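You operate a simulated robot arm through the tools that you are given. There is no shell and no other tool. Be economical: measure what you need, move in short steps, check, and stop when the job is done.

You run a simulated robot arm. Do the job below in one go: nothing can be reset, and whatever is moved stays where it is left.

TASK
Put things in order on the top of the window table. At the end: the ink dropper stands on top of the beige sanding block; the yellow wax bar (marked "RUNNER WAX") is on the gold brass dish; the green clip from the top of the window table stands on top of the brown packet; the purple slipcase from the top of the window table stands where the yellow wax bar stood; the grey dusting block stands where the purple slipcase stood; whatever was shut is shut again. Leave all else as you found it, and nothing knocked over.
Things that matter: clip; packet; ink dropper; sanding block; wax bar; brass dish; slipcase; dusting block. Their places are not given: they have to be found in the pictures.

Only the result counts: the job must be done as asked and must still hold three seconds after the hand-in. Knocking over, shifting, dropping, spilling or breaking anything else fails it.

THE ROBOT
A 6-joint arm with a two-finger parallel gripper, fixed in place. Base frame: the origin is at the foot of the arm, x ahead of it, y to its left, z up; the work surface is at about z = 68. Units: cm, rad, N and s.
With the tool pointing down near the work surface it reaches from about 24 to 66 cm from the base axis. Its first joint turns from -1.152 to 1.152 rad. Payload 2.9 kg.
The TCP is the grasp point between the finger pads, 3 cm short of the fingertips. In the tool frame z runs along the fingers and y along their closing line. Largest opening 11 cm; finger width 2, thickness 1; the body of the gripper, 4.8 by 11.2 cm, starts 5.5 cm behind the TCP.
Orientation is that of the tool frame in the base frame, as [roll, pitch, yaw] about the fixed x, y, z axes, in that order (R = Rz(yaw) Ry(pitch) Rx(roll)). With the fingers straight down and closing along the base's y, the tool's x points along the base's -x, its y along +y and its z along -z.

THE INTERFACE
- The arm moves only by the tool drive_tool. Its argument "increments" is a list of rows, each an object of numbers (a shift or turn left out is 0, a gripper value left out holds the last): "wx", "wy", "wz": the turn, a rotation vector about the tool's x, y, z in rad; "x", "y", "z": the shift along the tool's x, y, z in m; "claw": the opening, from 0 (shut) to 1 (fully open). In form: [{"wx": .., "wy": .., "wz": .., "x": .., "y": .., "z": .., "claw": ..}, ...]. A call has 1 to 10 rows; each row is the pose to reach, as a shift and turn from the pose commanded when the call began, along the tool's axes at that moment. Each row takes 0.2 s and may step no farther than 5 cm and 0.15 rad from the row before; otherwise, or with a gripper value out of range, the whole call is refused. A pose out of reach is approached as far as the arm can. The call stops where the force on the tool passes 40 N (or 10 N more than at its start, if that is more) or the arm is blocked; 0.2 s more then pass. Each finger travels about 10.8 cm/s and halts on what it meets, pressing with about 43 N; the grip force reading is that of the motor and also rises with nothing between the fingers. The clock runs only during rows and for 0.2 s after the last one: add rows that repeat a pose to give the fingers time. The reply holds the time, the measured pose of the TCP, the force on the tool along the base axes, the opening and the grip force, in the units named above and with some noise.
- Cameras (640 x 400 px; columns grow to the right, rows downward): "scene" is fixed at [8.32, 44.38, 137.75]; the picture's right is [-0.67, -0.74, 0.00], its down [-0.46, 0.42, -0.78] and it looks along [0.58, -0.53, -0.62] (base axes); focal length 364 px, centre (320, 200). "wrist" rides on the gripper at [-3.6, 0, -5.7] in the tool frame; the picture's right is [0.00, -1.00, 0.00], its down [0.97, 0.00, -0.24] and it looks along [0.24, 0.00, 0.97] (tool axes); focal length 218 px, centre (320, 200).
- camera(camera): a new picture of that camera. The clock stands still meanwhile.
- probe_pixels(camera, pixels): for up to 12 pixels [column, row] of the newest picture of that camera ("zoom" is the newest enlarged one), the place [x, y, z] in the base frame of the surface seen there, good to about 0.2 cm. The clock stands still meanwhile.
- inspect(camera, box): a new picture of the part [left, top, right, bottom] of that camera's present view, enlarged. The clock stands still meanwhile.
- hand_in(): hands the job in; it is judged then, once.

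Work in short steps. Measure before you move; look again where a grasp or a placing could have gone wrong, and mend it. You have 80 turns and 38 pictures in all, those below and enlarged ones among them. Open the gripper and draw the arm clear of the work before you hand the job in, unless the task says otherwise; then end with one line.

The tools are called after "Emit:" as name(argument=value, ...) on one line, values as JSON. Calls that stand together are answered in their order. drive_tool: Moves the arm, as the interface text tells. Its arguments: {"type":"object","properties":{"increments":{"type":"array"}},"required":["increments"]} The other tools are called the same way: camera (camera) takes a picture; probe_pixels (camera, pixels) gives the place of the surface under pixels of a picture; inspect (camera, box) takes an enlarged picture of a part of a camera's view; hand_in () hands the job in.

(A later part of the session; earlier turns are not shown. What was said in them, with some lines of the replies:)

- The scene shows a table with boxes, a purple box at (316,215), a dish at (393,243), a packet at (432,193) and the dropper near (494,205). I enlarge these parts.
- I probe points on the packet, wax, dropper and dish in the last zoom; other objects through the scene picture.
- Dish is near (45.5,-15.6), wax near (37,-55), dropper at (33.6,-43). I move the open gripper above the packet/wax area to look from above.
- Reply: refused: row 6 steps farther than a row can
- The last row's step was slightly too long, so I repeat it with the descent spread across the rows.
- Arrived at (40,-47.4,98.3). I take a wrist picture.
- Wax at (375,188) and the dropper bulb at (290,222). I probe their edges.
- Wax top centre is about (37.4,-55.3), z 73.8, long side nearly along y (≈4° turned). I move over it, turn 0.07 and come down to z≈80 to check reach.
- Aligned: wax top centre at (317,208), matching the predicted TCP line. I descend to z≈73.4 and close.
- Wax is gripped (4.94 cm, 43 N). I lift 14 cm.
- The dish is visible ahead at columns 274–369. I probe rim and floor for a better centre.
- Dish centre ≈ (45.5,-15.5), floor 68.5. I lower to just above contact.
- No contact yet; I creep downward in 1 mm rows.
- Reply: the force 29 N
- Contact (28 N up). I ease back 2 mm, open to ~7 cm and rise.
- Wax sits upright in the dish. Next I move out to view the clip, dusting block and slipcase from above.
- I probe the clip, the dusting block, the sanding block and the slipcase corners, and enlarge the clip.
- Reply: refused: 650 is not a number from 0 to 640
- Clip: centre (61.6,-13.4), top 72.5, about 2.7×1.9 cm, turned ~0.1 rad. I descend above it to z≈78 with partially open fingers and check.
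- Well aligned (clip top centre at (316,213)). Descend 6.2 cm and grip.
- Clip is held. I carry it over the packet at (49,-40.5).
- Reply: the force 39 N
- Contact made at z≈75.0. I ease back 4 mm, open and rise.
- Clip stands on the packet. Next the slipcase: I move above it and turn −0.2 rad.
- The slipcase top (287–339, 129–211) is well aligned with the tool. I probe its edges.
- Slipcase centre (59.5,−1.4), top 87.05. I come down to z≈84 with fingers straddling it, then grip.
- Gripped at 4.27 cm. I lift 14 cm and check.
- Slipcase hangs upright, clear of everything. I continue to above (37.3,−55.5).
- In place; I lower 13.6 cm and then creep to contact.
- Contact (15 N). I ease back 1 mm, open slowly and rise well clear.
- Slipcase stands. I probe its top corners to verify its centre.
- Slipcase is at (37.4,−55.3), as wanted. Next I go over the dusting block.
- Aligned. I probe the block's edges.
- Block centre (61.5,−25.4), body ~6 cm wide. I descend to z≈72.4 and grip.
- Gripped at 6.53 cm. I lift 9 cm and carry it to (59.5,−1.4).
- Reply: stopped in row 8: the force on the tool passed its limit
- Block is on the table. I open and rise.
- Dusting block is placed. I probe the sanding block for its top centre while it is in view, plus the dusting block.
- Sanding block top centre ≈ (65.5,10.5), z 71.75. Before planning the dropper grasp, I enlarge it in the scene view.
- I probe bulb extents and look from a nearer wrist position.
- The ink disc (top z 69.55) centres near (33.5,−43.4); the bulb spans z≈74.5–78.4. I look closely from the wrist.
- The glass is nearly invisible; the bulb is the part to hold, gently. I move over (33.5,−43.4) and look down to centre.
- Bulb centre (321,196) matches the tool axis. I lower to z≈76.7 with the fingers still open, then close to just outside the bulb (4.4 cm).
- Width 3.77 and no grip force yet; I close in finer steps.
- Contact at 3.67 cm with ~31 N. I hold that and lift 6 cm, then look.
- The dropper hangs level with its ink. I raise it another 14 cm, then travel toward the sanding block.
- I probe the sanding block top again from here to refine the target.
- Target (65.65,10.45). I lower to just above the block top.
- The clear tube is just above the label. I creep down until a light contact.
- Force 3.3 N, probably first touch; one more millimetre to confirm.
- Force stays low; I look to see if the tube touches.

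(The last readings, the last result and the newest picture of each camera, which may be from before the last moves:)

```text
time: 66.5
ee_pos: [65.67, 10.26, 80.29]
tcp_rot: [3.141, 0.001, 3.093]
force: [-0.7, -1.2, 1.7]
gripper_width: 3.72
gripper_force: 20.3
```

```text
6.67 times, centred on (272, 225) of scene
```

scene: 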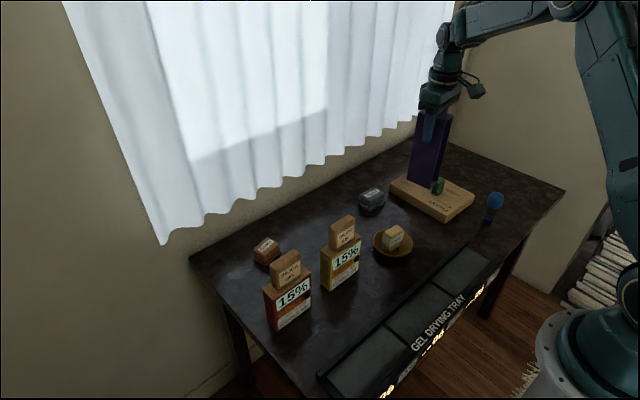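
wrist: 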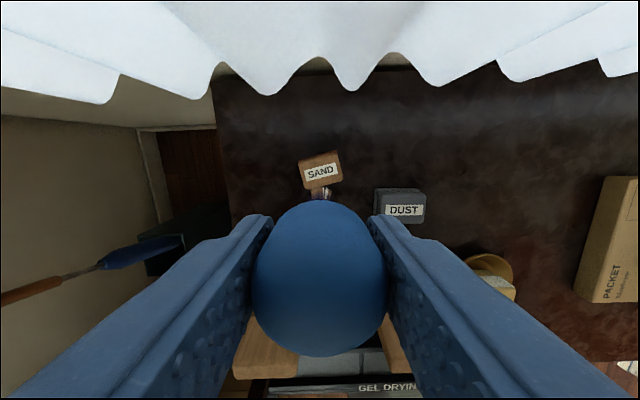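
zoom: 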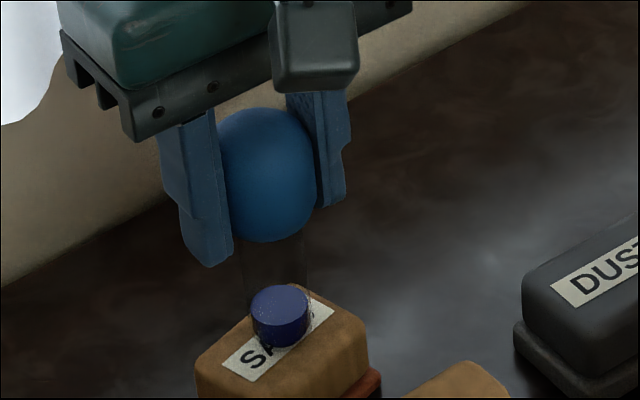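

Between the two views the gripper dropped ~21 px but the bulb only ~12, so the tube is resting on the block. I release slowly and rise.

Emit:
drive_tool(increments=[{"claw": 0.34}, {"claw": 0.37}, {"claw": 0.45}, {"claw": 0.6}, {"claw": 0.6}, {"claw": 0.6}, {"z": -0.03, "claw": 0.6}, {"z": -0.07, "claw": 0.6}, {"z": -0.11, "claw": 0.6}, {"z": -0.15, "claw": 0.6}])

Emit:
inspect(camera="scene", box=[224, 195, 320, 255])

```text
time: 68.8
ee_pos: [65.6, 10.5, 95.38]
tcp_rot: [3.141, 0.001, 3.091]
force: [0.3, 0.2, 0.4]
gripper_width: 6.6
gripper_force: 0.0
```

```text
6.67 times, centred on (272, 225) of scene
```

zoom: 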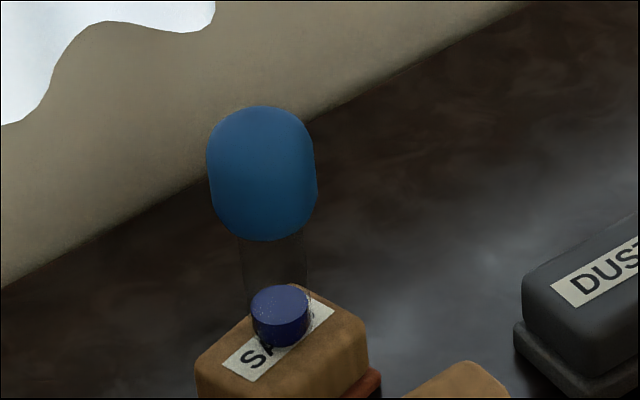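

Dropper stands on the sanding block. I draw the arm back clear over the table and take a final scene picture.

Emit:
drive_tool(increments=[{"z": -0.04}, {"y": -0.045, "z": -0.06}, {"x": 0.02, "y": -0.09, "z": -0.06}, {"x": 0.05, "y": -0.125, "z": -0.06}, {"x": 0.08, "y": -0.16, "z": -0.06}, {"x": 0.11, "y": -0.195, "z": -0.06}, {"x": 0.14, "y": -0.23, "z": -0.06}, {"x": 0.18, "y": -0.25, "z": -0.06}, {"x": 0.22, "y": -0.27, "z": -0.06}, {"x": 0.25, "y": -0.3, "z": -0.06, "claw": 1}])

Emit:
camera(camera="scene")

Emit:
camera(camera="wrist")

```text
time: 71.0
ee_pos: [39.31, -18.17, 101.28]
tcp_rot: [3.141, 0.002, 3.093]
force: [-0.6, 0.0, -0.2]
gripper_width: 11.02
gripper_force: 0.0
```

```text
8 pictures are left
```

scene: 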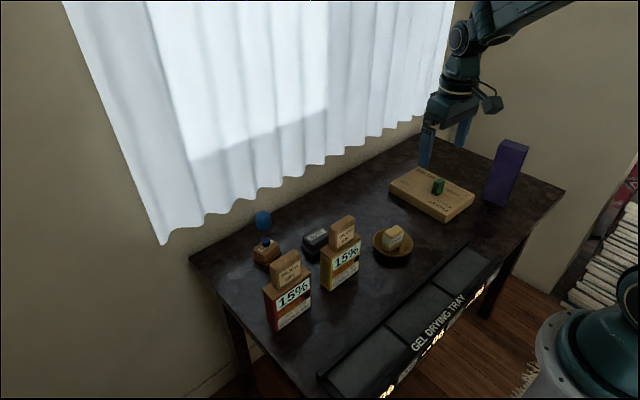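

```text
7 pictures are left
```

wrist: 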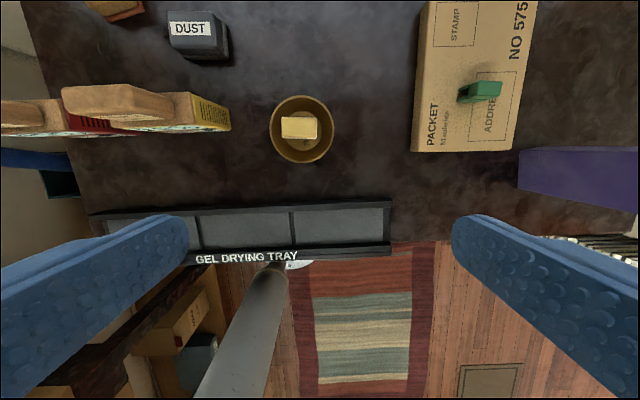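

All five items stand in their places, nothing else was moved, and the gripper is open and clear. I hand in.

Emit:
hand_in()

```text
The job is handed in.
```

The job is done and handed in: all five items are in their asked-for places, nothing on the table had been opened, and nothing was knocked over.
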